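You operate a simulated robot arm through the tools that you are given. There is no shell and no other tool. Be economical: measure what you need, move in short steps, check, and stop when the job is done.

You run a simulated robot arm. Do the job below in one go: nothing can be reset, and whatever is moved stays where it is left.

Task
Stop the vacuum, trip-test the safety socket and unplug.
Fine: vacuum off, TEST, RESET, socket switch off; then the plug out and on the wood-topped table.

It is judged by the outcome, as a careful person would: the job done as asked, and still so three seconds after it is handed in. It fails if anything else is knocked over, pushed out of place, dropped, spilled or broken.

Robot
A 7-joint arm with a two-finger parallel gripper on a trunk, on a base that drives. Base frame: it is fixed to the floor where the robot stands at the start and does not move with it; the origin is under the middle of the robot, x ahead of it, y to its left, z up. Readings come in mm, rad, newtons and seconds.
Its first joint turns from -2.897 to 2.897 rad. Places, roughly: reset button [600, 600, 800]; safety socket box [600, 500, 800]; socket switch [600, 400, 800]; test button [600, 500, 800]; top of the wood-topped table [600, 500, 700]; vacuum switch [800, 0, 600]; wet vacuum [700, 0, 300]. Payload 3.43 kg.
The tool frame sits at the grasp point between the pads (the TCP): z along the fingers, y along the line on which they close. The tips reach 30 mm beyond it. Largest opening 94 mm; finger width 28, thickness 10; the body of the gripper, 50 by 96 mm, starts 55 mm behind the TCP.
Orientation is that of the tool frame in the base frame, as [roll, pitch, yaw] about the fixed x, y, z axes, in that order (R = Rz(yaw) Ry(pitch) Rx(roll)). With the fingers straight down and closing along the base's y, the tool's x points along the base's -x, its y along +y and its z along -z.

Tools
- The arm moves only by the tool servo_tool. Its argument "deltas" is a list of rows, each a list of 7 numbers: the shift along the base's x, y, z in mm, then the turn, a rotation vector about the base's x, y, z in rad, then the finger opening in mm, from 0 to 94. In form: [[dx, dy, dz, rx, ry, rz, fingers], ...]. A call has 1 to 8 rows; each row is the pose to reach, as a shift and turn from the pose commanded when the call began. Each row takes 0.2 s and may step no farther than 50 mm and 0.15 rad from the row before; otherwise, or with a gripper value out of range, the whole call is refused. A pose out of reach is approached as far as the arm can. The call stops where the force on the tool passes 40 N (or 10 N more than at its start, if that is more) or the arm is blocked; 0.2 s more then pass. Each finger travels about 45 mm/s and halts on what it meets, pressing with about 37 N; the grip force reading is that of the motor and also rises with nothing between the fingers. The clock runs only during rows and for 0.2 s after the last one: add rows that repeat a pose to give the fingers time. It gives the time, the measured TCP pose, the force on the tool (base axes), the opening and the grip force at its end, in the units of the frame above (readings bear some noise), with the torque about the TCP (base axes, N m) and any sound that the robot's microphone picked up.
- Cameras (640 x 400 px; columns grow to the right, rows downward): "scene" is now at [509.4, 230.1, 1158.7]; the picture's right is [0.16, -0.99, 0.00], its down [-0.52, -0.08, -0.85] and it looks along [0.84, 0.13, -0.52] (base axes); focal length 214 px, centre (320, 200). "wrist" rides on the gripper at [76, 14, -103] in the tool frame; the picture's right is [-0.18, 0.98, 0.00], its down [-0.75, -0.14, -0.64] and it looks along [-0.63, -0.12, 0.77] (tool axes); focal length 243 px, centre (320, 200). There is no depth. A picture from a camera that has moved, and an enlarged one, comes with that camera's place and axes in the base frame and with its lens.
- get_image(camera): a new picture of that camera. No time passes.
- slide_trunk(by): slides the trunk up (or, below 0, down) by that many mm; the arm and the scene camera ride with it, the base frame stays. It gives what a move gives, with no picture.
- base_move(legs): drives the robot by 1 to 6 legs, each [ahead, left, turn to the left] in mm, mm and rad, along the robot's own axes; the way and the turn of a leg run together, so that a leg with both is an arc; at most 1500 mm and 3.142 rad a leg. The arm and the cameras ride along, it lands a little off, and it stops where it bumps. It gives what a move gives.
- pan_tilt(pan, tilt): turns the head with the scene camera to pan (to the left, within 1.798 rad either way) and tilt (down, from -0.506 to 1.204), counted from straight ahead of the robot. It gives what a move gives.
- close_up(camera, box): a new picture of the part [left, top, right, bottom] of that camera's present view, enlarged. No time passes.
- finish_job(): hands the job in; it is judged then, once.

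Go step by step. Nothing tells you exact positions but the pictures and the camera data: compare them with the known pose of the tool, close in by small moves and look again before you grip or let go. The budget is 120 turns and 82 pictures, counting those below and the enlarged ones. Unless the task says otherwise, let go and move clear before handing in, and close with one line.

The tools are called after "Emit:" by a JSON object that holds its "api" and its "payload". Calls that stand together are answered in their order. servo_tool: Moves the arm, as the interface text tells. Its arguments: {"type":"object","properties":{"deltas":{"type":"array"}},"required":["deltas"]} The other tools are called the same way: slide_trunk (by) slides the trunk up or down; base_move (legs) drives the base; pan_tilt (pan, tilt) turns the head that bears the scene camera; get_image (camera) takes a picture; close_up (camera, box) takes an enlarged picture of a part of a camera's view; finish_job () hands the job in.

At the start:

```text
time_s: 0.0
tcp_pos: [683.4, 133.9, 1180.4]
tcp_rot: [3.14, 0.0, 3.141]
ft_force: [0.0, 0.2, -0.5]
wrist_torque: [-0.02, 0.04, -0.02]
grip_width: 94.1
grip_force: 0.1
trunk travel left (down, up): [-250.0, 240.0]
robot x, y, heading: [-0.2, 1.6, -0.0]
head pan, tilt: [0.159, 0.55]
```

scene: 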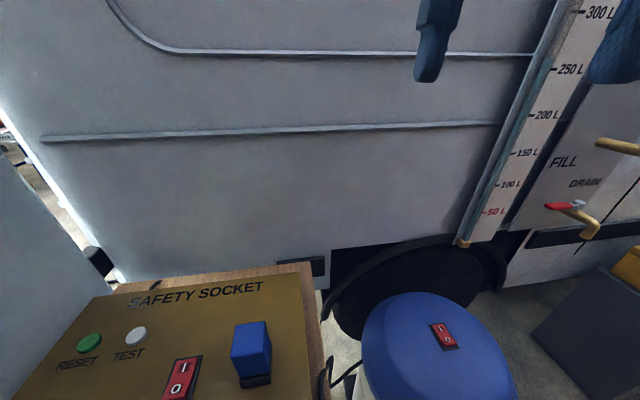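
wrist: 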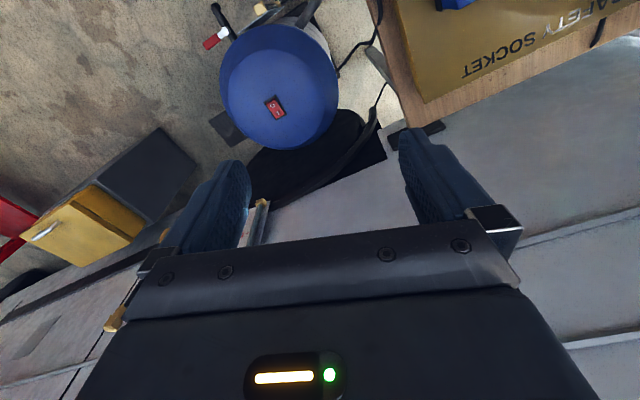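

I see the safety socket box on the wood-topped table at lower left, and the blue vacuum with its rocker switch at lower right. I'll tilt the head down and look closer.

Emit:
{"api": "pan_tilt", "payload": {"pan": 0.3, "tilt": 1.0}}

Emit:
{"api": "get_image", "payload": {"camera": "scene"}}

Emit:
{"api": "close_up", "payload": {"camera": "wrist", "box": [200, 0, 420, 160]}}

```text
time_s: 0.9
tcp_pos: [682.6, 133.5, 1180.7]
tcp_rot: [3.139, 0.001, -3.14]
ft_force: [-0.6, 0.0, -0.7]
wrist_torque: [0.01, -0.02, 0.03]
grip_width: 93.8
grip_force: 0.0
trunk travel left (down, up): [-250.0, 240.0]
robot x, y, heading: [0.8, 3.8, 0.001]
head pan, tilt: [0.3, 1.0]
```

```text
79 pictures are left
camera scene: at [487.3, 236.5, 1122.3], right [0.3, -0.96, 0.0], down [-0.8, -0.25, -0.54], along [0.52, 0.16, -0.84], focal length 214 px, centre (320, 200)
```

scene: 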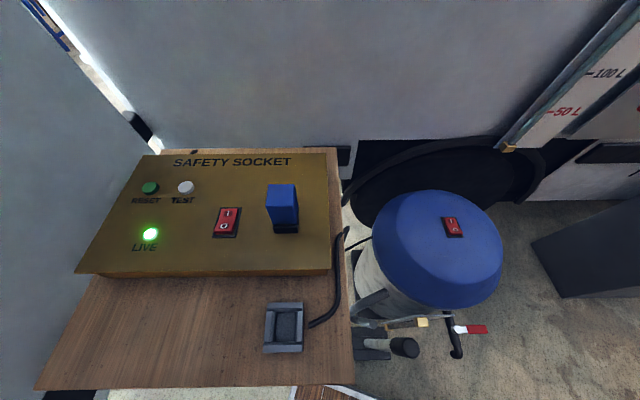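

```text
2.50 times, centred on (310, 80) of wrist
camera zoom: at [607.0, 149.0, 1283.9], right [0.18, 0.98, 0.0], down [0.75, -0.14, 0.64], along [0.63, -0.12, -0.77], focal length 606 px, centre (345, 500)
```

zoom: 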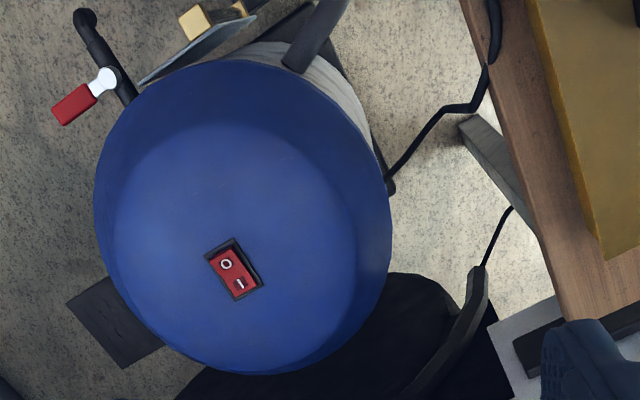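

The panel, LIVE lamp and table are in view; I want to tell which object is the plug, so I'll zoom in.

Emit:
{"api": "close_up", "payload": {"camera": "scene", "box": [200, 150, 360, 250]}}

Emit:
{"api": "close_up", "payload": {"camera": "scene", "box": [240, 220, 400, 370]}}

Emit:
{"api": "close_up", "payload": {"camera": "scene", "box": [120, 160, 230, 260]}}

Emit:
{"api": "close_up", "payload": {"camera": "scene", "box": [400, 190, 500, 260]}}

```text
4.00 times, centred on (280, 200) of scene
camera zoom: at [487.3, 236.5, 1122.3], right [0.3, -0.96, 0.0], down [-0.8, -0.25, -0.54], along [0.52, 0.16, -0.84], focal length 858 px, centre (480, 200)
```

zoom: 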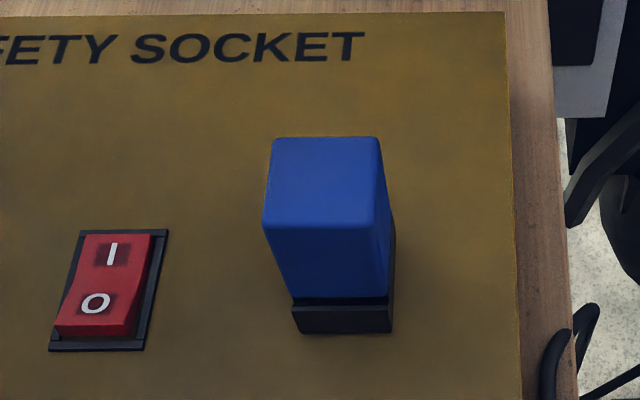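

```text
2.67 times, centred on (320, 295) of scene
camera zoom: at [487.3, 236.5, 1122.3], right [0.3, -0.96, 0.0], down [-0.8, -0.25, -0.54], along [0.52, 0.16, -0.84], focal length 572 px, centre (320, -53)
```

zoom: 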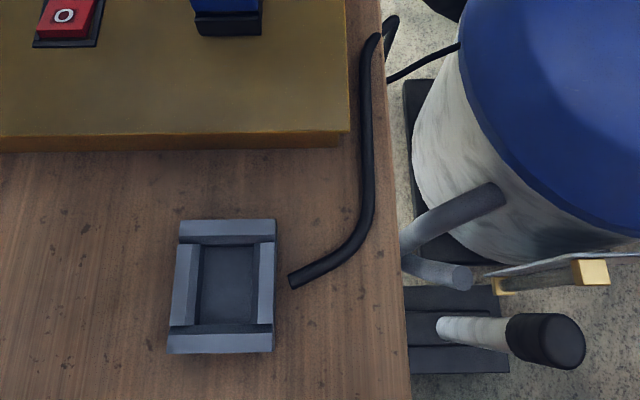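

```text
4.00 times, centred on (175, 210) of scene
camera zoom: at [487.3, 236.5, 1122.3], right [0.3, -0.96, 0.0], down [-0.8, -0.25, -0.54], along [0.52, 0.16, -0.84], focal length 858 px, centre (900, 160)
```

zoom: 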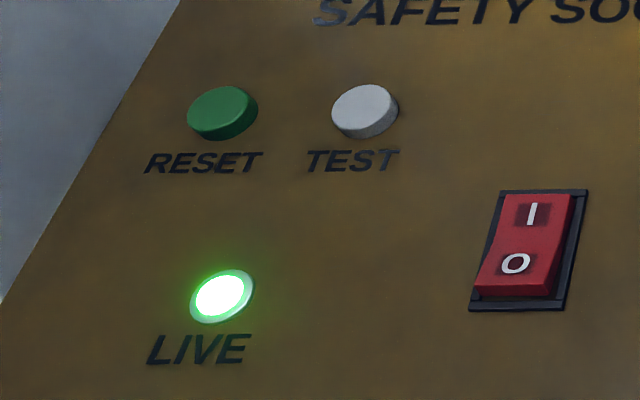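

```text
5.71 times, centred on (450, 225) of scene
camera zoom: at [487.3, 236.5, 1122.3], right [0.3, -0.96, 0.0], down [-0.8, -0.25, -0.54], along [0.52, 0.16, -0.84], focal length 1226 px, centre (-423, 57)
```

zoom: 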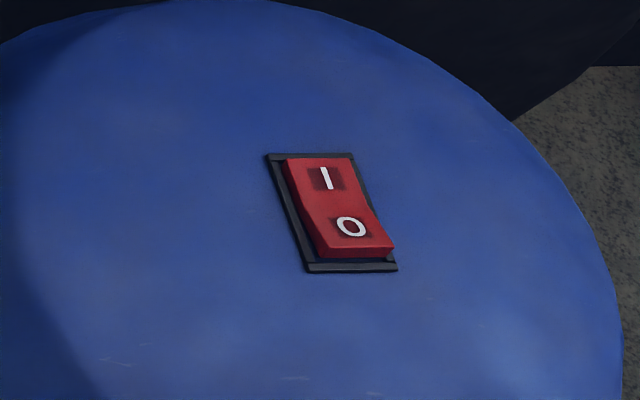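

The plug is the blue block in the socket, and both rockers have their O end (nearer me) raised, so both are on. I make the vacuum switch about [807,-10,635] and want to check the wall left of the box before working there.

Emit:
{"api": "pan_tilt", "payload": {"pan": 1.1, "tilt": 0.6}}

Emit:
{"api": "get_image", "payload": {"camera": "scene"}}

```text
time_s: 2.0
tcp_pos: [682.3, 133.5, 1181.2]
tcp_rot: [-3.14, 0.0, -3.141]
ft_force: [-0.5, 0.2, -0.8]
wrist_torque: [0.02, 0.02, 0.0]
grip_width: 93.9
grip_force: 0.0
trunk travel left (down, up): [-250.0, 240.0]
robot x, y, heading: [-1.5, -0.7, 0.001]
head pan, tilt: [1.1, 0.6]
```

```text
73 pictures are left
camera scene: at [460.9, 294.6, 1154.2], right [0.89, -0.45, 0.0], down [-0.26, -0.5, -0.82], along [0.38, 0.73, -0.57], focal length 214 px, centre (320, 200)
```

scene: 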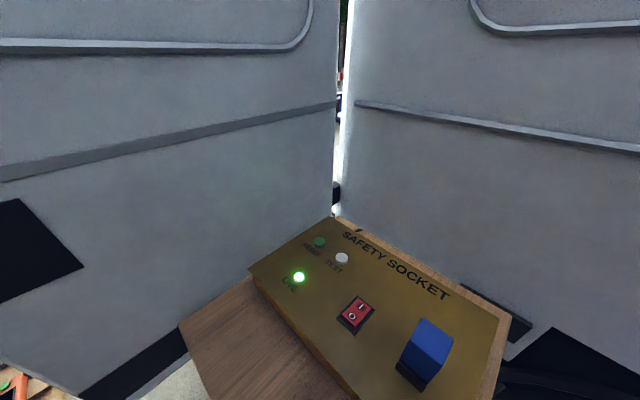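

The left truck wall sits close to the box's left edge, so the RESET press will need some care. First the vacuum: I'll close the fingers and move above its switch.

Emit:
{"api": "servo_tool", "payload": {"deltas": [[20, -25, -25, 0, 0, 0, 0], [40, -50, -60, 0, 0, 0, 0], [60, -75, -95, 0, 0, 0, 0], [75, -95, -135, 0, 0, 0, 0], [85, -115, -178, 0, 0, 0, 0], [90, -130, -222, 0, 0, 0, 0], [95, -145, -267, 0, 0, 0, 0], [100, -152, -314, 0, 0, 0, 0]]}}

Emit:
{"api": "get_image", "payload": {"camera": "wrist"}}

```text
time_s: 3.8
tcp_pos: [783.3, -19.8, 867.9]
tcp_rot: [-3.142, 0.001, -3.141]
ft_force: [-0.3, 0.1, 1.0]
wrist_torque: [0.02, 0.0, 0.0]
grip_width: 0.2
grip_force: 32.9
trunk travel left (down, up): [-250.0, 240.0]
robot x, y, heading: [1.7, 3.3, 0.005]
head pan, tilt: [1.1, 0.6]
```

```text
72 pictures are left
camera wrist: at [707.9, -4.8, 971.4], right [0.18, 0.98, 0.0], down [0.75, -0.14, 0.64], along [0.63, -0.12, -0.77], focal length 243 px, centre (320, 200)
```

wrist: 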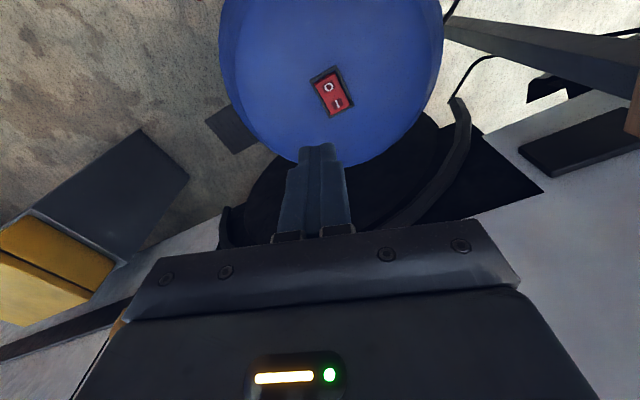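

Fingers are closed and the switch is just ahead of the tips; O looks to be at about (798,-12). I'll descend toward it and check again.

Emit:
{"api": "servo_tool", "payload": {"deltas": [[5, 3, -45, 0, 0, 0, 0], [10, 6, -90, 0, 0, 0, 0], [13, 7, -135, 0, 0, 0, 0], [13, 7, -150, 0, 0, 0, 0]]}}

Emit:
{"api": "get_image", "payload": {"camera": "wrist"}}

Emit:
{"api": "pan_tilt", "payload": {"pan": -0.1, "tilt": 0.9}}

Emit:
{"api": "get_image", "payload": {"camera": "scene"}}

```text
time_s: 4.8
tcp_pos: [795.9, -11.6, 717.3]
tcp_rot: [-3.141, 0.0, 3.141]
ft_force: [0.4, 0.3, -0.6]
wrist_torque: [-0.02, 0.01, -0.01]
grip_width: 0.1
grip_force: 33.5
trunk travel left (down, up): [-250.0, 240.0]
robot x, y, heading: [-1.7, 1.9, -0.001]
head pan, tilt: [1.1, 0.6]
```

```text
71 pictures are left
camera wrist: at [719.9, 3.3, 819.6], right [0.18, 0.98, 0.0], down [0.75, -0.14, 0.64], along [0.63, -0.12, -0.77], focal length 243 px, centre (320, 200)
```

wrist: 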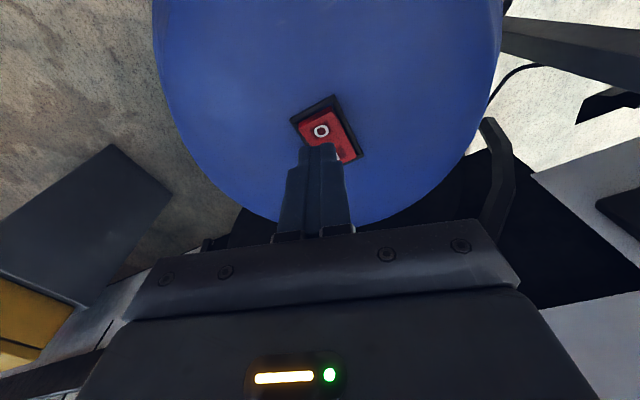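

```text
time_s: 6.2
tcp_pos: [796.6, -11.4, 716.7]
tcp_rot: [3.139, 0.001, 3.141]
ft_force: [0.0, -0.6, -0.1]
wrist_torque: [-0.01, 0.0, -0.03]
grip_width: 0.4
grip_force: 33.1
trunk travel left (down, up): [-250.0, 240.0]
robot x, y, heading: [1.0, -0.5, 0.003]
head pan, tilt: [-0.099, 0.901]
```

```text
70 pictures are left
camera scene: at [495.9, 208.4, 1129.5], right [-0.1, -1.0, 0.0], down [-0.78, 0.08, -0.62], along [0.62, -0.06, -0.78], focal length 214 px, centre (320, 200)
```

scene: 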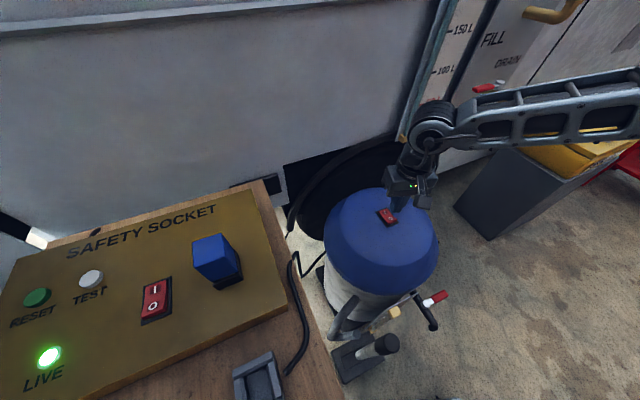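

The tips are right over the O mark, whose top I make about z 648, some 38 mm below the tips. I'll go down gently until contact.

Emit:
{"api": "servo_tool", "payload": {"deltas": [[-3, 1, -15, 0, 0, 0, 0], [-3, 1, -25, 0, 0, 0, 0], [-3, 1, -31, 0, 0, 0, 0], [-3, 1, -35, 0, 0, 0, 0], [-3, 1, -39, 0, 0, 0, 0], [-3, 1, -42, 0, 0, 0, 0], [-3, 1, -45, 0, 0, 0, 0]]}}

```text
time_s: 7.5
tcp_pos: [792.3, -10.4, 681.0]
tcp_rot: [-3.14, -0.002, 3.141]
ft_force: [-11.4, -4.1, 25.2]
wrist_torque: [-0.13, 0.02, -0.07]
grip_width: 0.0
grip_force: 33.1
trunk travel left (down, up): [-250.0, 240.0]
robot x, y, heading: [2.1, 0.3, -0.001]
head pan, tilt: [-0.099, 0.901]
stopped in row 6: the force on the tool passed its limit at 45 N (the readings are from after the stop); the commanded pose is now the measured one
```

The press met firm contact at tip z about 651 with no sound reported. I'll lift and look at the rocker.

Emit:
{"api": "servo_tool", "payload": {"deltas": [[0, 0, 20, 0, 0, 0, 0], [0, 0, 60, 0, 0, 0, 0], [-15, 0, 90, 0, 0, 0, 0]]}}

Emit:
{"api": "close_up", "payload": {"camera": "wrist", "box": [240, 60, 400, 160]}}

Emit:
{"api": "close_up", "payload": {"camera": "scene", "box": [340, 170, 460, 245]}}

```text
time_s: 8.3
tcp_pos: [775.5, -12.4, 767.0]
tcp_rot: [3.141, 0.0, -3.141]
ft_force: [-1.2, -0.6, -0.5]
wrist_torque: [0.0, 0.02, 0.04]
grip_width: 0.1
grip_force: 33.1
trunk travel left (down, up): [-250.0, 240.0]
robot x, y, heading: [-0.6, 1.0, -0.004]
head pan, tilt: [-0.099, 0.901]
```

```text
4.00 times, centred on (320, 110) of wrist
camera zoom: at [701.1, 4.0, 870.6], right [0.18, 0.98, 0.0], down [0.75, -0.14, 0.64], along [0.63, -0.12, -0.77], focal length 970 px, centre (320, 560)
```

zoom: 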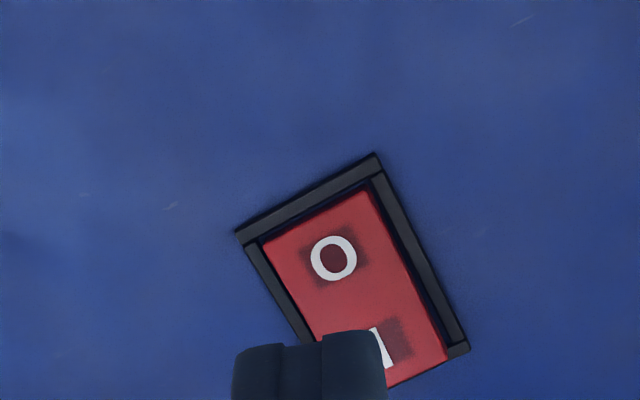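

```text
5.33 times, centred on (400, 208) of scene
camera zoom: at [495.9, 208.4, 1129.2], right [-0.1, -1.0, 0.0], down [-0.78, 0.08, -0.62], along [0.62, -0.06, -0.78], focal length 1144 px, centre (-107, 160)
```

zoom: 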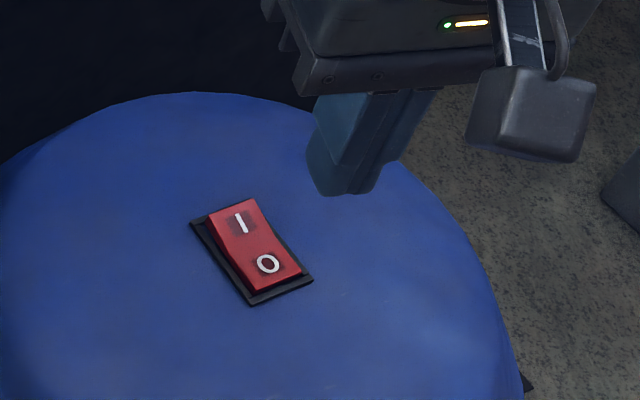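

In the wrist view the O end now looks recessed and the I end proud. I'll confirm that with tighter views.

Emit:
{"api": "close_up", "payload": {"camera": "scene", "box": [368, 200, 408, 230]}}

Emit:
{"api": "close_up", "payload": {"camera": "wrist", "box": [290, 90, 370, 160]}}

```text
13.33 times, centred on (388, 215) of scene
camera zoom: at [495.9, 208.4, 1129.2], right [-0.1, -1.0, 0.0], down [-0.78, 0.08, -0.62], along [0.62, -0.06, -0.78], focal length 2860 px, centre (-587, 0)
```

zoom: 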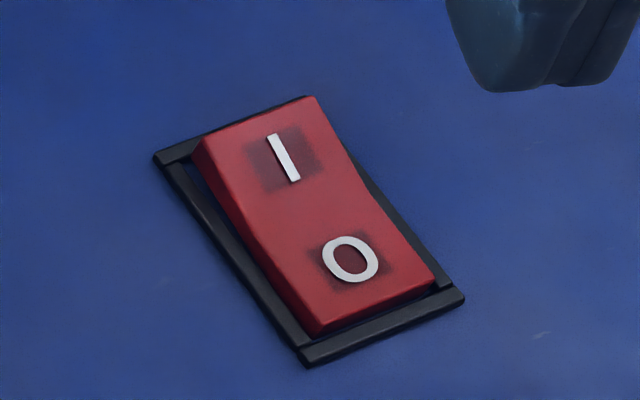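

```text
5.71 times, centred on (330, 125) of wrist
camera zoom: at [701.1, 4.0, 870.6], right [0.18, 0.98, 0.0], down [0.75, -0.14, 0.64], along [0.63, -0.12, -0.77], focal length 1386 px, centre (263, 629)
```

zoom: 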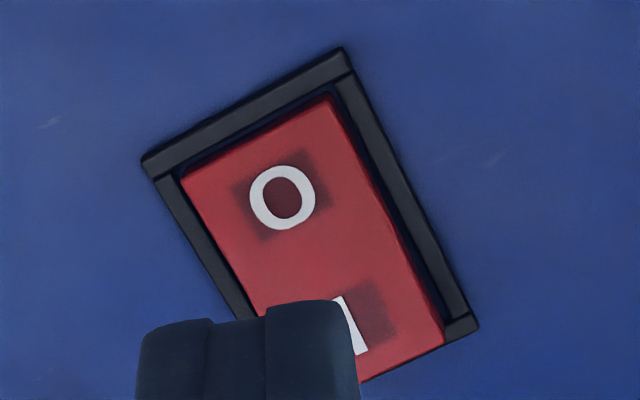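

The rocker's I end is proud and O is pressed, so the vacuum is off. Next I'll rise and swing over toward the socket box.

Emit:
{"api": "servo_tool", "payload": {"deltas": [[0, 5, 48, 0, 0, 0, 0], [0, 15, 96, 0, 0, 0, 0], [0, 40, 138, 0, 0, 0, 0], [0, 75, 170, 0, 0, 0, 0], [0, 115, 195, 0, 0, 0, 0], [-10, 160, 210, 0, 0, 0, 0], [-20, 208, 215, 0, 0, 0, 0], [-35, 255, 215, 0, 0, 0, 0]]}}

Emit:
{"api": "servo_tool", "payload": {"deltas": [[-15, 45, 0, 0, 0, 0, 0], [-35, 88, 0, 0, 0, 0, 0], [-60, 128, 0, 0, 0, 0, 0], [-85, 165, 0, 0, 0, 0, 0], [-110, 200, 0, 0, 0, 0, 0], [-140, 225, 0, 0, 0, 0, 0], [-140, 225, 0, 0, 0, 0, 0]]}}

Emit:
{"api": "pan_tilt", "payload": {"pan": 0.6, "tilt": 0.9}}

Emit:
{"api": "get_image", "payload": {"camera": "wrist"}}

Emit:
{"api": "get_image", "payload": {"camera": "scene"}}

```text
time_s: 10.2
tcp_pos: [743.4, 241.8, 984.4]
tcp_rot: [3.139, -0.001, 3.14]
ft_force: [-0.1, 0.2, 1.0]
wrist_torque: [0.04, 0.0, 0.03]
grip_width: 0.3
grip_force: 32.7
trunk travel left (down, up): [-250.0, 240.0]
robot x, y, heading: [3.8, 0.7, -0.001]
head pan, tilt: [-0.099, 0.901]
```

```text
time_s: 11.8
tcp_pos: [604.4, 468.1, 983.9]
tcp_rot: [3.14, -0.001, 3.141]
ft_force: [0.0, 0.2, -0.1]
wrist_torque: [0.04, 0.01, -0.03]
grip_width: 0.0
grip_force: 32.6
trunk travel left (down, up): [-250.0, 240.0]
robot x, y, heading: [-1.3, 1.2, 0.006]
head pan, tilt: [-0.099, 0.901]
```

```text
time_s: 12.8
tcp_pos: [603.6, 467.2, 983.8]
tcp_rot: [-3.14, 0.001, -3.141]
ft_force: [0.3, -0.9, 0.2]
wrist_torque: [0.01, 0.0, -0.02]
grip_width: 0.0
grip_force: 33.2
trunk travel left (down, up): [-250.0, 240.0]
robot x, y, heading: [-0.9, -0.9, 0.0]
head pan, tilt: [0.6, 0.901]
```

```text
65 pictures are left
camera wrist: at [527.9, 482.6, 1086.8], right [0.18, 0.98, 0.0], down [0.75, -0.14, 0.64], along [0.63, -0.12, -0.77], focal length 243 px, centre (320, 200)
```

wrist: 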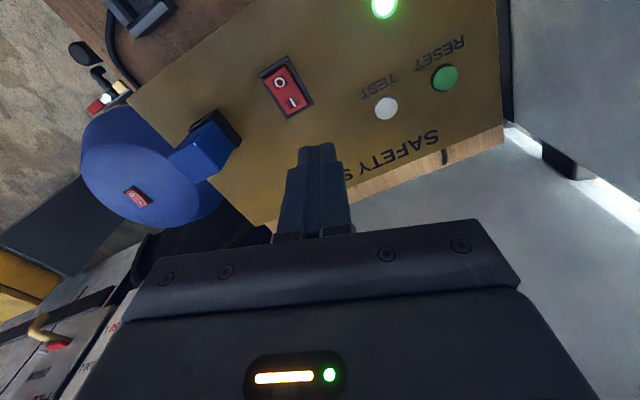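

```text
64 pictures are left
camera scene: at [482.9, 258.5, 1129.4], right [0.56, -0.83, 0.0], down [-0.65, -0.44, -0.62], along [0.51, 0.35, -0.78], focal length 214 px, centre (320, 200)
```

scene: 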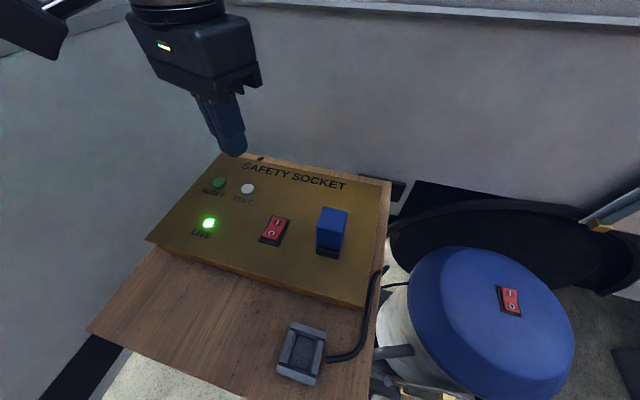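

Triangulated: TEST ≈ (637,538,805), RESET ≈ (616,600,805), socket-switch O ≈ (588,428,808). I'll come over TEST and stop about 25 mm above it.

Emit:
{"api": "servo_tool", "payload": {"deltas": [[15, 35, -20, 0, 0, 0, 0], [33, 65, -50, 0, 0, 0, 0], [33, 71, -90, 0, 0, 0, 0], [33, 71, -122, 0, 0, 0, 0], [33, 71, -122, 0, 0, 0, 0]]}}

Emit:
{"api": "get_image", "payload": {"camera": "wrist"}}

Emit:
{"api": "close_up", "payload": {"camera": "scene", "box": [140, 100, 300, 240]}}

```text
time_s: 14.0
tcp_pos: [634.2, 540.0, 862.1]
tcp_rot: [3.141, 0.0, 3.141]
ft_force: [-0.4, 0.1, 0.1]
wrist_torque: [0.02, 0.0, -0.02]
grip_width: 0.0
grip_force: 32.6
trunk travel left (down, up): [-250.0, 240.0]
robot x, y, heading: [-0.4, -2.5, 0.004]
head pan, tilt: [0.6, 0.901]
```

```text
63 pictures are left
camera wrist: at [559.1, 555.1, 965.9], right [0.18, 0.98, 0.0], down [0.75, -0.14, 0.64], along [0.63, -0.12, -0.77], focal length 243 px, centre (320, 200)
```

wrist: 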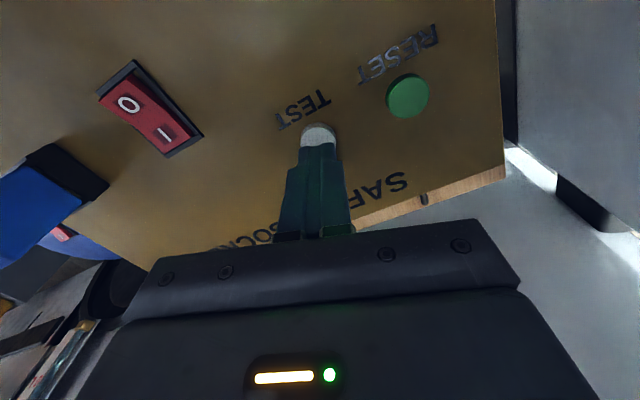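

```text
2.86 times, centred on (220, 170) of scene
camera zoom: at [482.8, 258.6, 1129.5], right [0.56, -0.83, 0.0], down [-0.65, -0.44, -0.62], along [0.51, 0.35, -0.78], focal length 613 px, centre (606, 286)
```

zoom: 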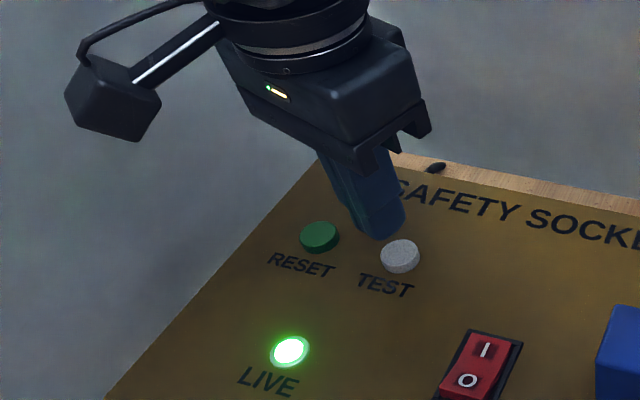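

The tips are over TEST, off by about 2 mm. I'll press down gently.

Emit:
{"api": "servo_tool", "payload": {"deltas": [[2, -1, -15, 0, 0, 0, 0], [2, -1, -22, 0, 0, 0, 0], [2, -1, -26, 0, 0, 0, 0], [2, -1, -29, 0, 0, 0, 0], [2, -1, -32, 0, 0, 0, 0], [2, -1, -35, 0, 0, 0, 0], [2, -1, -38, 0, 0, 0, 0]]}}

Emit:
{"api": "close_up", "payload": {"camera": "scene", "box": [140, 100, 300, 240]}}

```text
time_s: 15.6
tcp_pos: [638.8, 540.5, 830.3]
tcp_rot: [3.137, 0.003, 3.139]
ft_force: [-4.4, -6.5, 19.5]
wrist_torque: [-0.23, 0.07, 0.02]
grip_width: 0.0
grip_force: 32.7
trunk travel left (down, up): [-250.0, 240.0]
robot x, y, heading: [-1.1, -0.6, -0.003]
head pan, tilt: [0.6, 0.901]
heard: click
stopped in row 7: the force on the tool passed its limit at 45 N (the readings are from after the stop); the commanded pose is now the measured one
```

```text
2.86 times, centred on (220, 170) of scene
camera zoom: at [482.4, 257.7, 1129.8], right [0.56, -0.83, 0.0], down [-0.65, -0.44, -0.62], along [0.51, 0.35, -0.78], focal length 613 px, centre (606, 286)
```

zoom: 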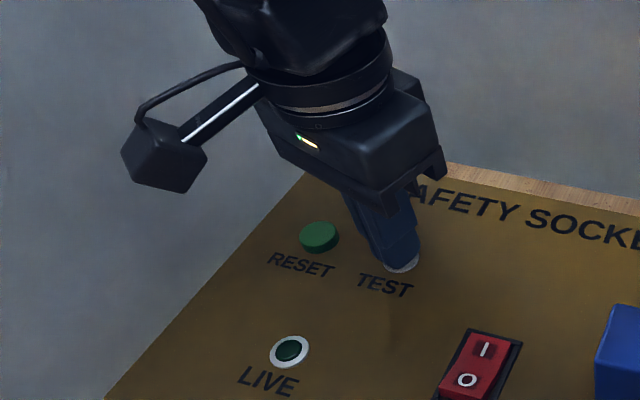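

LIVE went out with a click, so the socket tripped. Now RESET: I'll lift and move over with a slight lean away from the wall.

Emit:
{"api": "servo_tool", "payload": {"deltas": [[0, 0, 25, 0, 0, 0, 0], [-5, 8, 40, 0.1, 0, 0, 0], [-13, 30, 40, 0.2, 0, 0, 0], [-23, 55, 36, 0.2, 0, 0, 0], [-23, 56, 33, 0.2, 0, 0, 0]]}}

Emit:
{"api": "get_image", "payload": {"camera": "wrist"}}

Emit:
{"api": "close_up", "payload": {"camera": "scene", "box": [120, 90, 300, 240]}}

```text
time_s: 16.8
tcp_pos: [615.8, 597.7, 861.3]
tcp_rot: [2.936, 0.0, 3.139]
ft_force: [0.4, 0.1, 0.1]
wrist_torque: [0.01, 0.01, -0.01]
grip_width: 0.1
grip_force: 33.0
trunk travel left (down, up): [-250.0, 240.0]
robot x, y, heading: [-4.2, -0.7, -0.0]
head pan, tilt: [0.6, 0.901]
```

```text
60 pictures are left
camera wrist: at [539.5, 591.2, 965.3], right [0.18, 0.96, 0.2], down [0.75, -0.27, 0.6], along [0.63, 0.04, -0.77], focal length 243 px, centre (320, 200)
```

wrist: 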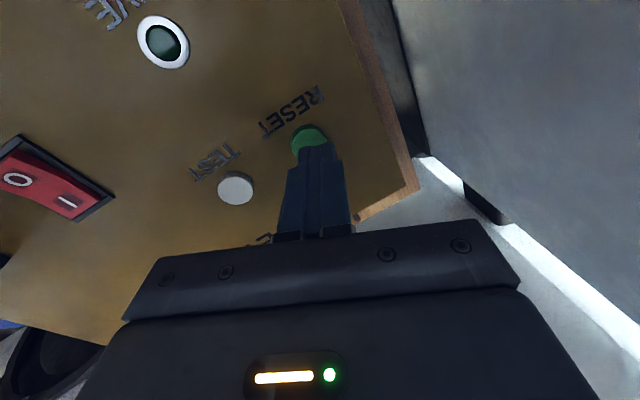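

```text
2.67 times, centred on (210, 165) of scene
camera zoom: at [482.9, 258.3, 1129.4], right [0.56, -0.83, 0.0], down [-0.65, -0.44, -0.62], along [0.51, 0.35, -0.78], focal length 572 px, centre (613, 293)
```

zoom: 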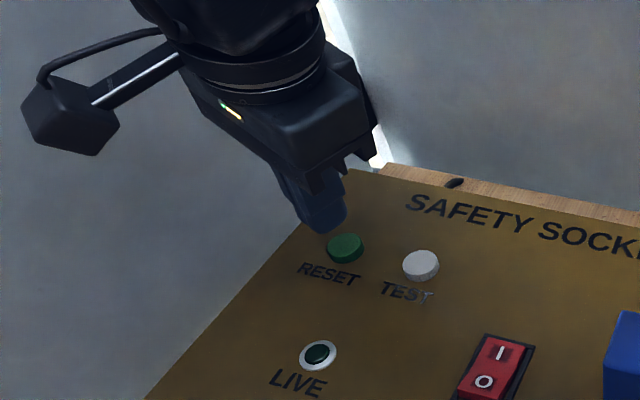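

The tips are over RESET with room to the wall. I'll press straight down.

Emit:
{"api": "servo_tool", "payload": {"deltas": [[3, 0, -12, 0, 0, 0, 0], [3, 0, -19, 0, 0, 0, 0], [3, 0, -23, 0, 0, 0, 0], [3, 0, -26, 0, 0, 0, 0], [3, 0, -29, 0, 0, 0, 0], [3, 0, -32, 0, 0, 0, 0], [3, 0, -35, 0, 0, 0, 0], [3, 0, -38, 0, 0, 0, 0]]}}

Emit:
{"api": "close_up", "payload": {"camera": "scene", "box": [120, 90, 300, 240]}}

```text
time_s: 18.5
tcp_pos: [618.2, 597.5, 831.9]
tcp_rot: [2.933, 0.004, 3.139]
ft_force: [-3.6, -6.8, 15.3]
wrist_torque: [-0.22, 0.15, -0.02]
grip_width: 0.0
grip_force: 32.9
trunk travel left (down, up): [-250.0, 240.0]
robot x, y, heading: [-4.0, -1.9, 0.001]
head pan, tilt: [0.6, 0.901]
heard: click
stopped in row 8: the force on the tool passed its limit at 44 N (the readings are from after the stop); the commanded pose is now the measured one
```

```text
2.67 times, centred on (210, 165) of scene
camera zoom: at [482.5, 257.6, 1129.7], right [0.56, -0.83, 0.0], down [-0.65, -0.44, -0.62], along [0.51, 0.35, -0.78], focal length 572 px, centre (613, 293)
```

zoom: 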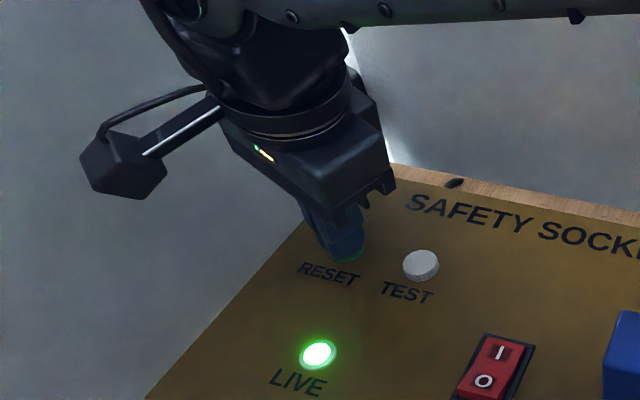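

LIVE is back on with a click, so the reset worked. Next I'll straighten the tool and go over the O end of the socket switch.

Emit:
{"api": "servo_tool", "payload": {"deltas": [[0, -5, 25, 0, 0, 0, 0], [-3, -25, 55, -0.1, 0, 0, 0], [-10, -65, 70, -0.2, 0, 0, 0], [-18, -110, 70, -0.2, 0, 0, 0], [-27, -150, 65, -0.2, 0, 0, 0], [-31, -170, 45, -0.2, 0, 0, 0], [-31, -170, 35, -0.2, 0, 0, 0]]}}

Emit:
{"api": "get_image", "payload": {"camera": "wrist"}}

Emit:
{"api": "get_image", "payload": {"camera": "scene"}}

```text
time_s: 20.1
tcp_pos: [587.9, 429.0, 865.1]
tcp_rot: [3.133, 0.003, 3.14]
ft_force: [-0.1, 0.1, -1.0]
wrist_torque: [0.01, 0.01, 0.0]
grip_width: 0.2
grip_force: 33.3
trunk travel left (down, up): [-250.0, 240.0]
robot x, y, heading: [2.3, -2.9, -0.001]
head pan, tilt: [0.6, 0.901]
```

```text
57 pictures are left
camera wrist: at [511.4, 442.7, 967.8], right [0.19, 0.98, 0.01], down [0.75, -0.15, 0.64], along [0.63, -0.11, -0.77], focal length 243 px, centre (320, 200)
```

wrist: 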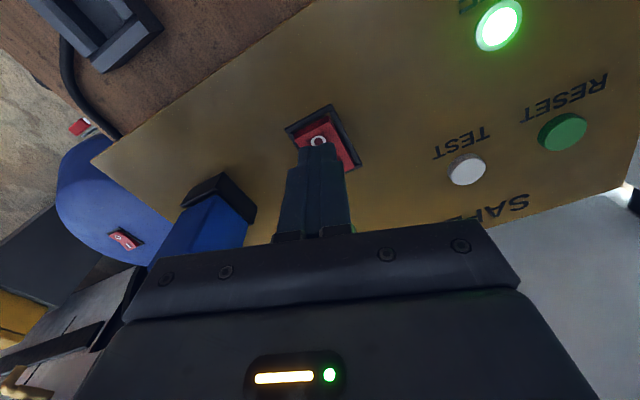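

```text
56 pictures are left
camera scene: at [482.9, 258.1, 1129.5], right [0.56, -0.83, 0.0], down [-0.65, -0.44, -0.62], along [0.51, 0.35, -0.78], focal length 214 px, centre (320, 200)
```

scene: 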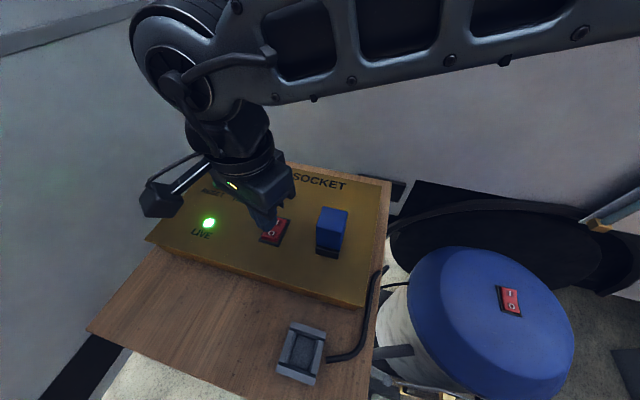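

The tips are over the O of the socket switch. I'll press down there, slightly toward its end.

Emit:
{"api": "servo_tool", "payload": {"deltas": [[-3, 0, -12, 0, 0, 0, 0], [-3, 0, -19, 0, 0, 0, 0], [-3, 0, -23, 0, 0, 0, 0], [-3, 0, -26, 0, 0, 0, 0], [-3, 0, -29, 0, 0, 0, 0], [-3, 0, -32, 0, 0, 0, 0], [-3, 0, -35, 0, 0, 0, 0], [-3, 0, -38, 0, 0, 0, 0]]}}

Emit:
{"api": "servo_tool", "payload": {"deltas": [[0, 0, 20, 0, 0, 0, 0], [0, 15, 60, 0, 0, 0, 0], [-10, 45, 100, 0, 0, 0, 0], [-10, 70, 130, 0, 0, 0, 0]]}}

Emit:
{"api": "close_up", "payload": {"camera": "scene", "box": [200, 190, 320, 265]}}

Emit:
{"api": "get_image", "payload": {"camera": "wrist"}}

```text
time_s: 21.4
tcp_pos: [585.0, 428.3, 839.7]
tcp_rot: [3.13, 0.006, -3.141]
ft_force: [-3.5, -6.6, 20.7]
wrist_torque: [-0.21, -0.21, -0.02]
grip_width: 0.0
grip_force: 33.3
trunk travel left (down, up): [-250.0, 240.0]
robot x, y, heading: [-0.3, 5.6, -0.003]
head pan, tilt: [0.6, 0.901]
stopped in row 6: the force on the tool passed its limit at 47 N (the readings are from after the stop); the commanded pose is now the measured one
```

```text
refused: row 3 steps farther than a row can; nothing moved
```

```text
5.33 times, centred on (260, 228) of scene
camera zoom: at [482.4, 257.6, 1129.8], right [0.56, -0.83, 0.0], down [-0.65, -0.44, -0.62], along [0.51, 0.35, -0.78], focal length 1144 px, centre (640, 53)
```

zoom: 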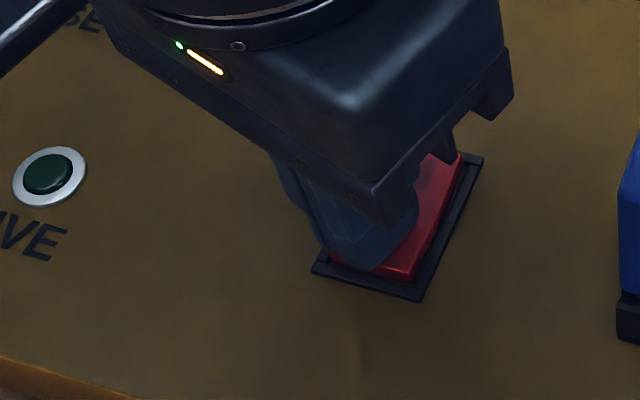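

```text
54 pictures are left
camera wrist: at [508.4, 442.1, 942.8], right [0.18, 0.98, 0.01], down [0.75, -0.15, 0.64], along [0.64, -0.11, -0.76], focal length 243 px, centre (320, 200)
```

wrist: 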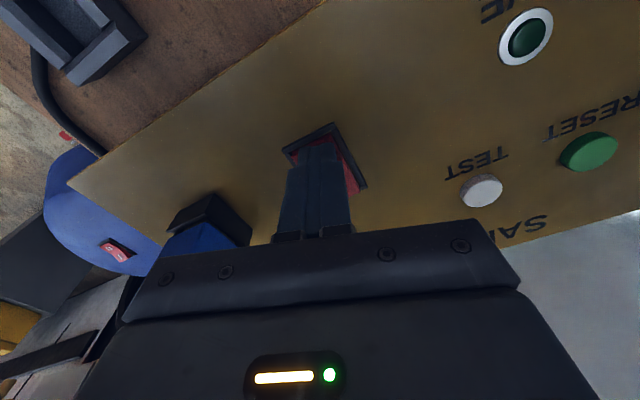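

LIVE is off, so the socket switch is off. I'll lift, turn 0.29 rad to line up with the panel, and look at the plug.

Emit:
{"api": "servo_tool", "payload": {"deltas": [[0, 0, 30, 0, 0, 0, 0], [0, 0, 75, 0, 0, 0.1, 15], [0, -10, 115, 0, 0, 0.2, 30], [-10, -40, 140, 0, 0, 0.29, 50], [-10, -60, 140, 0, 0, 0.29, 70], [-10, -60, 140, 0, 0, 0.29, 80]]}}

Emit:
{"api": "get_image", "payload": {"camera": "wrist"}}

Emit:
{"api": "close_up", "payload": {"camera": "scene", "box": [240, 180, 400, 280]}}

```text
time_s: 22.8
tcp_pos: [577.9, 368.0, 978.7]
tcp_rot: [3.131, 0.005, -2.85]
ft_force: [0.2, -0.9, 0.6]
wrist_torque: [-0.01, 0.03, -0.03]
grip_width: 80.0
grip_force: 0.0
trunk travel left (down, up): [-250.0, 240.0]
robot x, y, heading: [-2.0, 0.7, -0.004]
head pan, tilt: [0.6, 0.901]
```

```text
53 pictures are left
camera wrist: at [499.8, 359.8, 1080.8], right [-0.11, 0.99, 0.01], down [0.76, 0.07, 0.64], along [0.64, 0.08, -0.77], focal length 243 px, centre (320, 200)
```

wrist: 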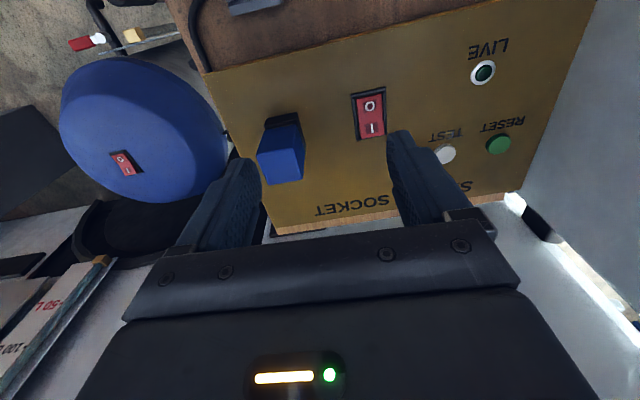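

```text
4.00 times, centred on (320, 230) of scene
camera zoom: at [482.9, 258.1, 1129.4], right [0.56, -0.83, 0.0], down [-0.65, -0.44, -0.62], along [0.51, 0.35, -0.78], focal length 858 px, centre (320, 80)
```

zoom: 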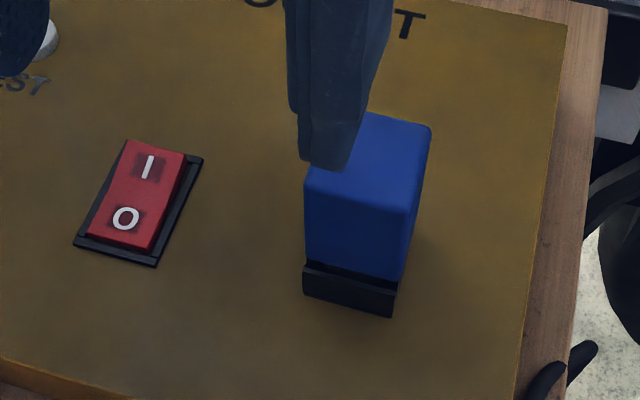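

I need the plug's exact top face and orientation, so I'll zoom the wrist view.

Emit:
{"api": "close_up", "payload": {"camera": "wrist", "box": [230, 100, 330, 200]}}

```text
4.00 times, centred on (280, 150) of wrist
camera zoom: at [499.8, 359.8, 1080.8], right [-0.11, 0.99, 0.01], down [0.76, 0.07, 0.64], along [0.64, 0.08, -0.77], focal length 970 px, centre (480, 400)
```

zoom: 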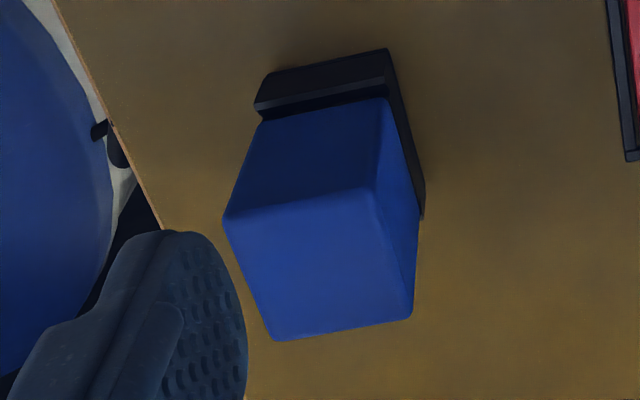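

The plug top is about 37 mm square at (631,338,875), yawed 0.31 rad, with the blue body down to z≈819 on a black base. I'll move above it with the fingers at 70 mm.

Emit:
{"api": "servo_tool", "payload": {"deltas": [[25, -15, -10, 0, 0, 0.02, 70], [53, -30, -30, 0, 0, 0.02, 70], [53, -30, -58, 0, 0, 0.02, 70], [53, -30, -58, 0, 0, 0.02, 70]]}}

Emit:
{"api": "get_image", "payload": {"camera": "wrist"}}

Emit:
{"api": "close_up", "payload": {"camera": "scene", "box": [240, 130, 420, 270]}}

```text
time_s: 23.8
tcp_pos: [628.8, 339.2, 920.9]
tcp_rot: [3.132, 0.005, -2.831]
ft_force: [-0.3, 1.0, -0.3]
wrist_torque: [0.01, -0.02, -0.01]
grip_width: 70.0
grip_force: 0.1
trunk travel left (down, up): [-250.0, 240.0]
robot x, y, heading: [1.8, -2.7, 0.0]
head pan, tilt: [0.6, 0.901]
```

```text
50 pictures are left
camera wrist: at [552.4, 328.3, 1023.6], right [-0.12, 0.99, 0.01], down [0.76, 0.09, 0.64], along [0.64, 0.09, -0.77], focal length 243 px, centre (320, 200)
```

wrist: 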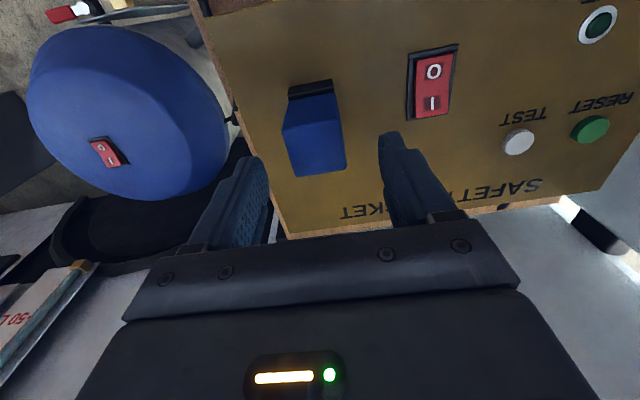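

```text
2.86 times, centred on (330, 200) of scene
camera zoom: at [482.9, 258.0, 1129.5], right [0.56, -0.83, 0.0], down [-0.65, -0.44, -0.62], along [0.51, 0.35, -0.78], focal length 613 px, centre (291, 200)
```

zoom: 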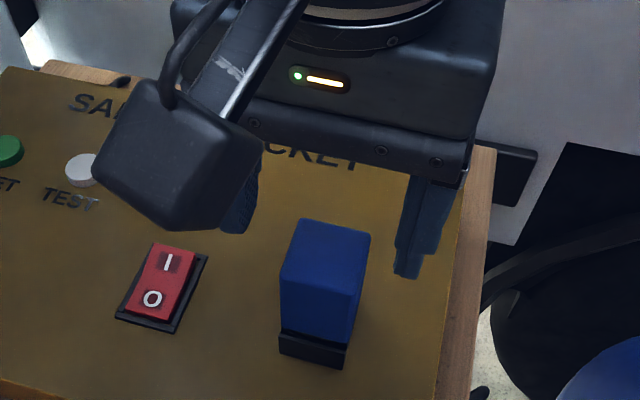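

The plug is centred between the fingers to within 3 mm. I'll descend to TCP z≈853 and close.

Emit:
{"api": "servo_tool", "payload": {"deltas": [[3, -2, -25, 0, 0, 0, 70], [3, -2, -50, 0, 0, 0, 70], [3, -2, -66, 0, 0, 0, 70], [3, -2, -66, 0, 0, 0, 70]]}}

Emit:
{"api": "get_image", "payload": {"camera": "wrist"}}

Emit:
{"api": "close_up", "payload": {"camera": "scene", "box": [240, 130, 420, 270]}}

```text
time_s: 24.8
tcp_pos: [631.9, 336.2, 852.5]
tcp_rot: [3.132, 0.004, -2.832]
ft_force: [-0.2, 0.2, -0.5]
wrist_torque: [0.01, 0.02, 0.01]
grip_width: 70.2
grip_force: 0.0
trunk travel left (down, up): [-250.0, 240.0]
robot x, y, heading: [-0.5, 0.8, -0.0]
head pan, tilt: [0.6, 0.901]
```

```text
48 pictures are left
camera wrist: at [555.0, 326.5, 956.0], right [-0.12, 0.99, 0.01], down [0.76, 0.09, 0.64], along [0.64, 0.09, -0.77], focal length 243 px, centre (320, 200)
```

wrist: 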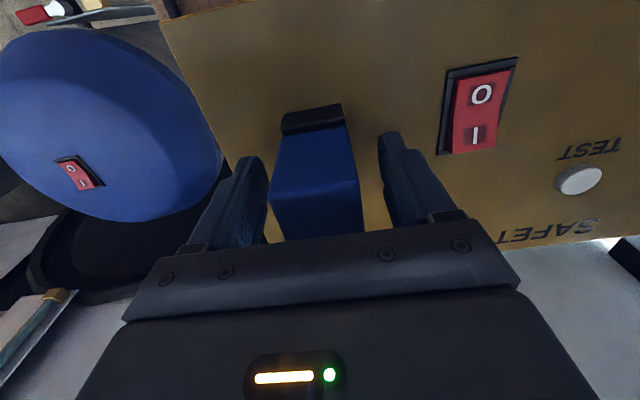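

```text
2.86 times, centred on (330, 200) of scene
camera zoom: at [482.9, 258.1, 1129.5], right [0.56, -0.83, 0.0], down [-0.65, -0.44, -0.62], along [0.51, 0.35, -0.78], focal length 613 px, centre (291, 200)
```

zoom: 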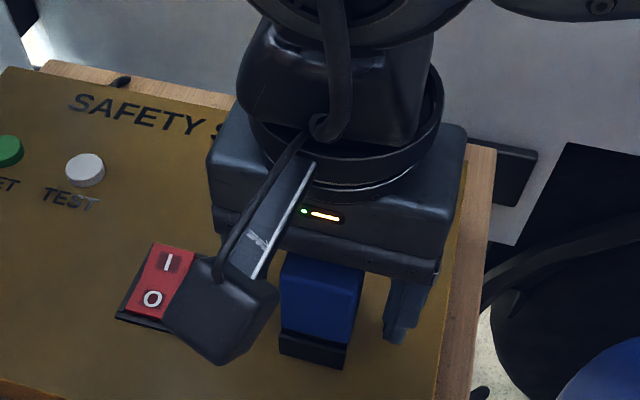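

The fingers straddle the plug cleanly. I'll close on it.

Emit:
{"api": "servo_tool", "payload": {"deltas": [[0, 0, 0, 0, 0, 0, 50], [0, 0, 0, 0, 0, 0, 40], [0, 0, 0, 0, 0, 0, 25], [0, 0, 0, 0, 0, 0, 25], [0, 0, 0, 0, 0, 0, 20]]}}

```text
time_s: 26.0
tcp_pos: [632.1, 336.3, 853.0]
tcp_rot: [3.133, 0.002, -2.831]
ft_force: [-1.0, 1.7, -1.1]
wrist_torque: [-0.32, -0.1, 0.07]
grip_width: 41.7
grip_force: 37.4
trunk travel left (down, up): [-250.0, 240.0]
robot x, y, heading: [-2.3, 0.2, -0.004]
head pan, tilt: [0.6, 0.901]
```

Gripped at 41.7 mm with full force. Now I'll pull straight up slowly.

Emit:
{"api": "servo_tool", "payload": {"deltas": [[0, 0, 4, 0, 0, 0, 20], [0, 0, 8, 0, 0, 0, 20], [0, 0, 13, 0, 0, 0, 20], [0, 0, 20, 0, 0, 0, 20], [0, 0, 30, 0, 0, 0, 20], [0, 0, 45, 0, 0, 0, 20]]}}

Emit:
{"api": "get_image", "payload": {"camera": "scene"}}

```text
time_s: 27.4
tcp_pos: [630.9, 337.1, 898.9]
tcp_rot: [3.131, 0.003, -2.832]
ft_force: [0.3, -0.3, 0.0]
wrist_torque: [0.0, 0.03, -0.04]
grip_width: 41.6
grip_force: 37.3
trunk travel left (down, up): [-250.0, 240.0]
robot x, y, heading: [1.2, -1.7, 0.003]
head pan, tilt: [0.6, 0.901]
```

```text
46 pictures are left
camera scene: at [483.0, 258.1, 1129.4], right [0.56, -0.83, 0.0], down [-0.65, -0.44, -0.62], along [0.51, 0.35, -0.78], focal length 214 px, centre (320, 200)
```

scene: 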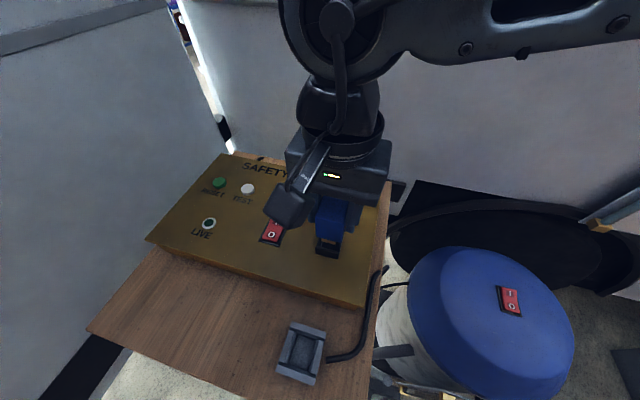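

The arm lifted freely; I'll check that the plug came with it.

Emit:
{"api": "close_up", "payload": {"camera": "scene", "box": [260, 170, 400, 280]}}

Emit:
{"api": "get_image", "payload": {"camera": "wrist"}}

```text
3.64 times, centred on (330, 225) of scene
camera zoom: at [483.0, 258.1, 1129.4], right [0.56, -0.83, 0.0], down [-0.65, -0.44, -0.62], along [0.51, 0.35, -0.78], focal length 780 px, centre (284, 109)
```

zoom: 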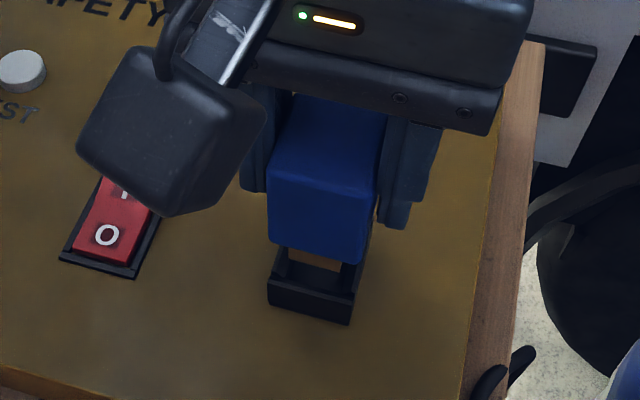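

```text
44 pictures are left
camera wrist: at [554.4, 326.1, 1002.3], right [-0.12, 0.99, 0.01], down [0.76, 0.09, 0.64], along [0.64, 0.09, -0.77], focal length 243 px, centre (320, 200)
```

wrist: 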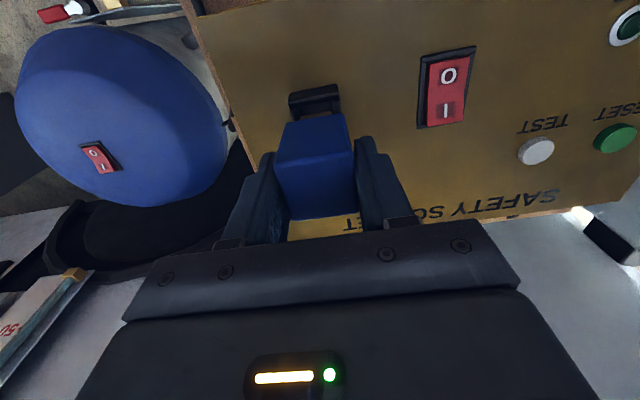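

The plug rose but appears pitched in the grip. I'll zoom in more before lifting further.

Emit:
{"api": "close_up", "payload": {"camera": "scene", "box": [300, 190, 365, 260]}}

Emit:
{"api": "close_up", "payload": {"camera": "wrist", "box": [250, 70, 380, 230]}}

```text
5.71 times, centred on (332, 225) of scene
camera zoom: at [483.0, 258.1, 1129.4], right [0.56, -0.83, 0.0], down [-0.65, -0.44, -0.62], along [0.51, 0.35, -0.78], focal length 1226 px, centre (249, 57)
```

zoom: 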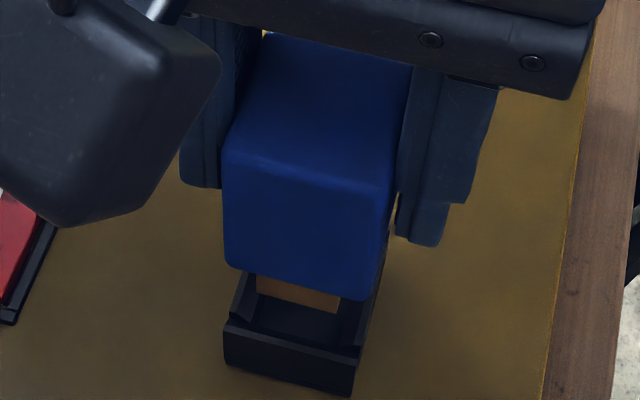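

```text
2.50 times, centred on (315, 150) of wrist
camera zoom: at [554.4, 326.1, 1002.3], right [-0.12, 0.99, 0.01], down [0.76, 0.09, 0.64], along [0.64, 0.09, -0.77], focal length 606 px, centre (332, 325)
```

zoom: 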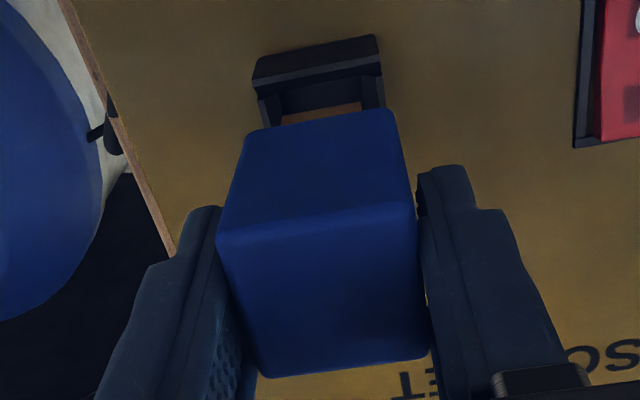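

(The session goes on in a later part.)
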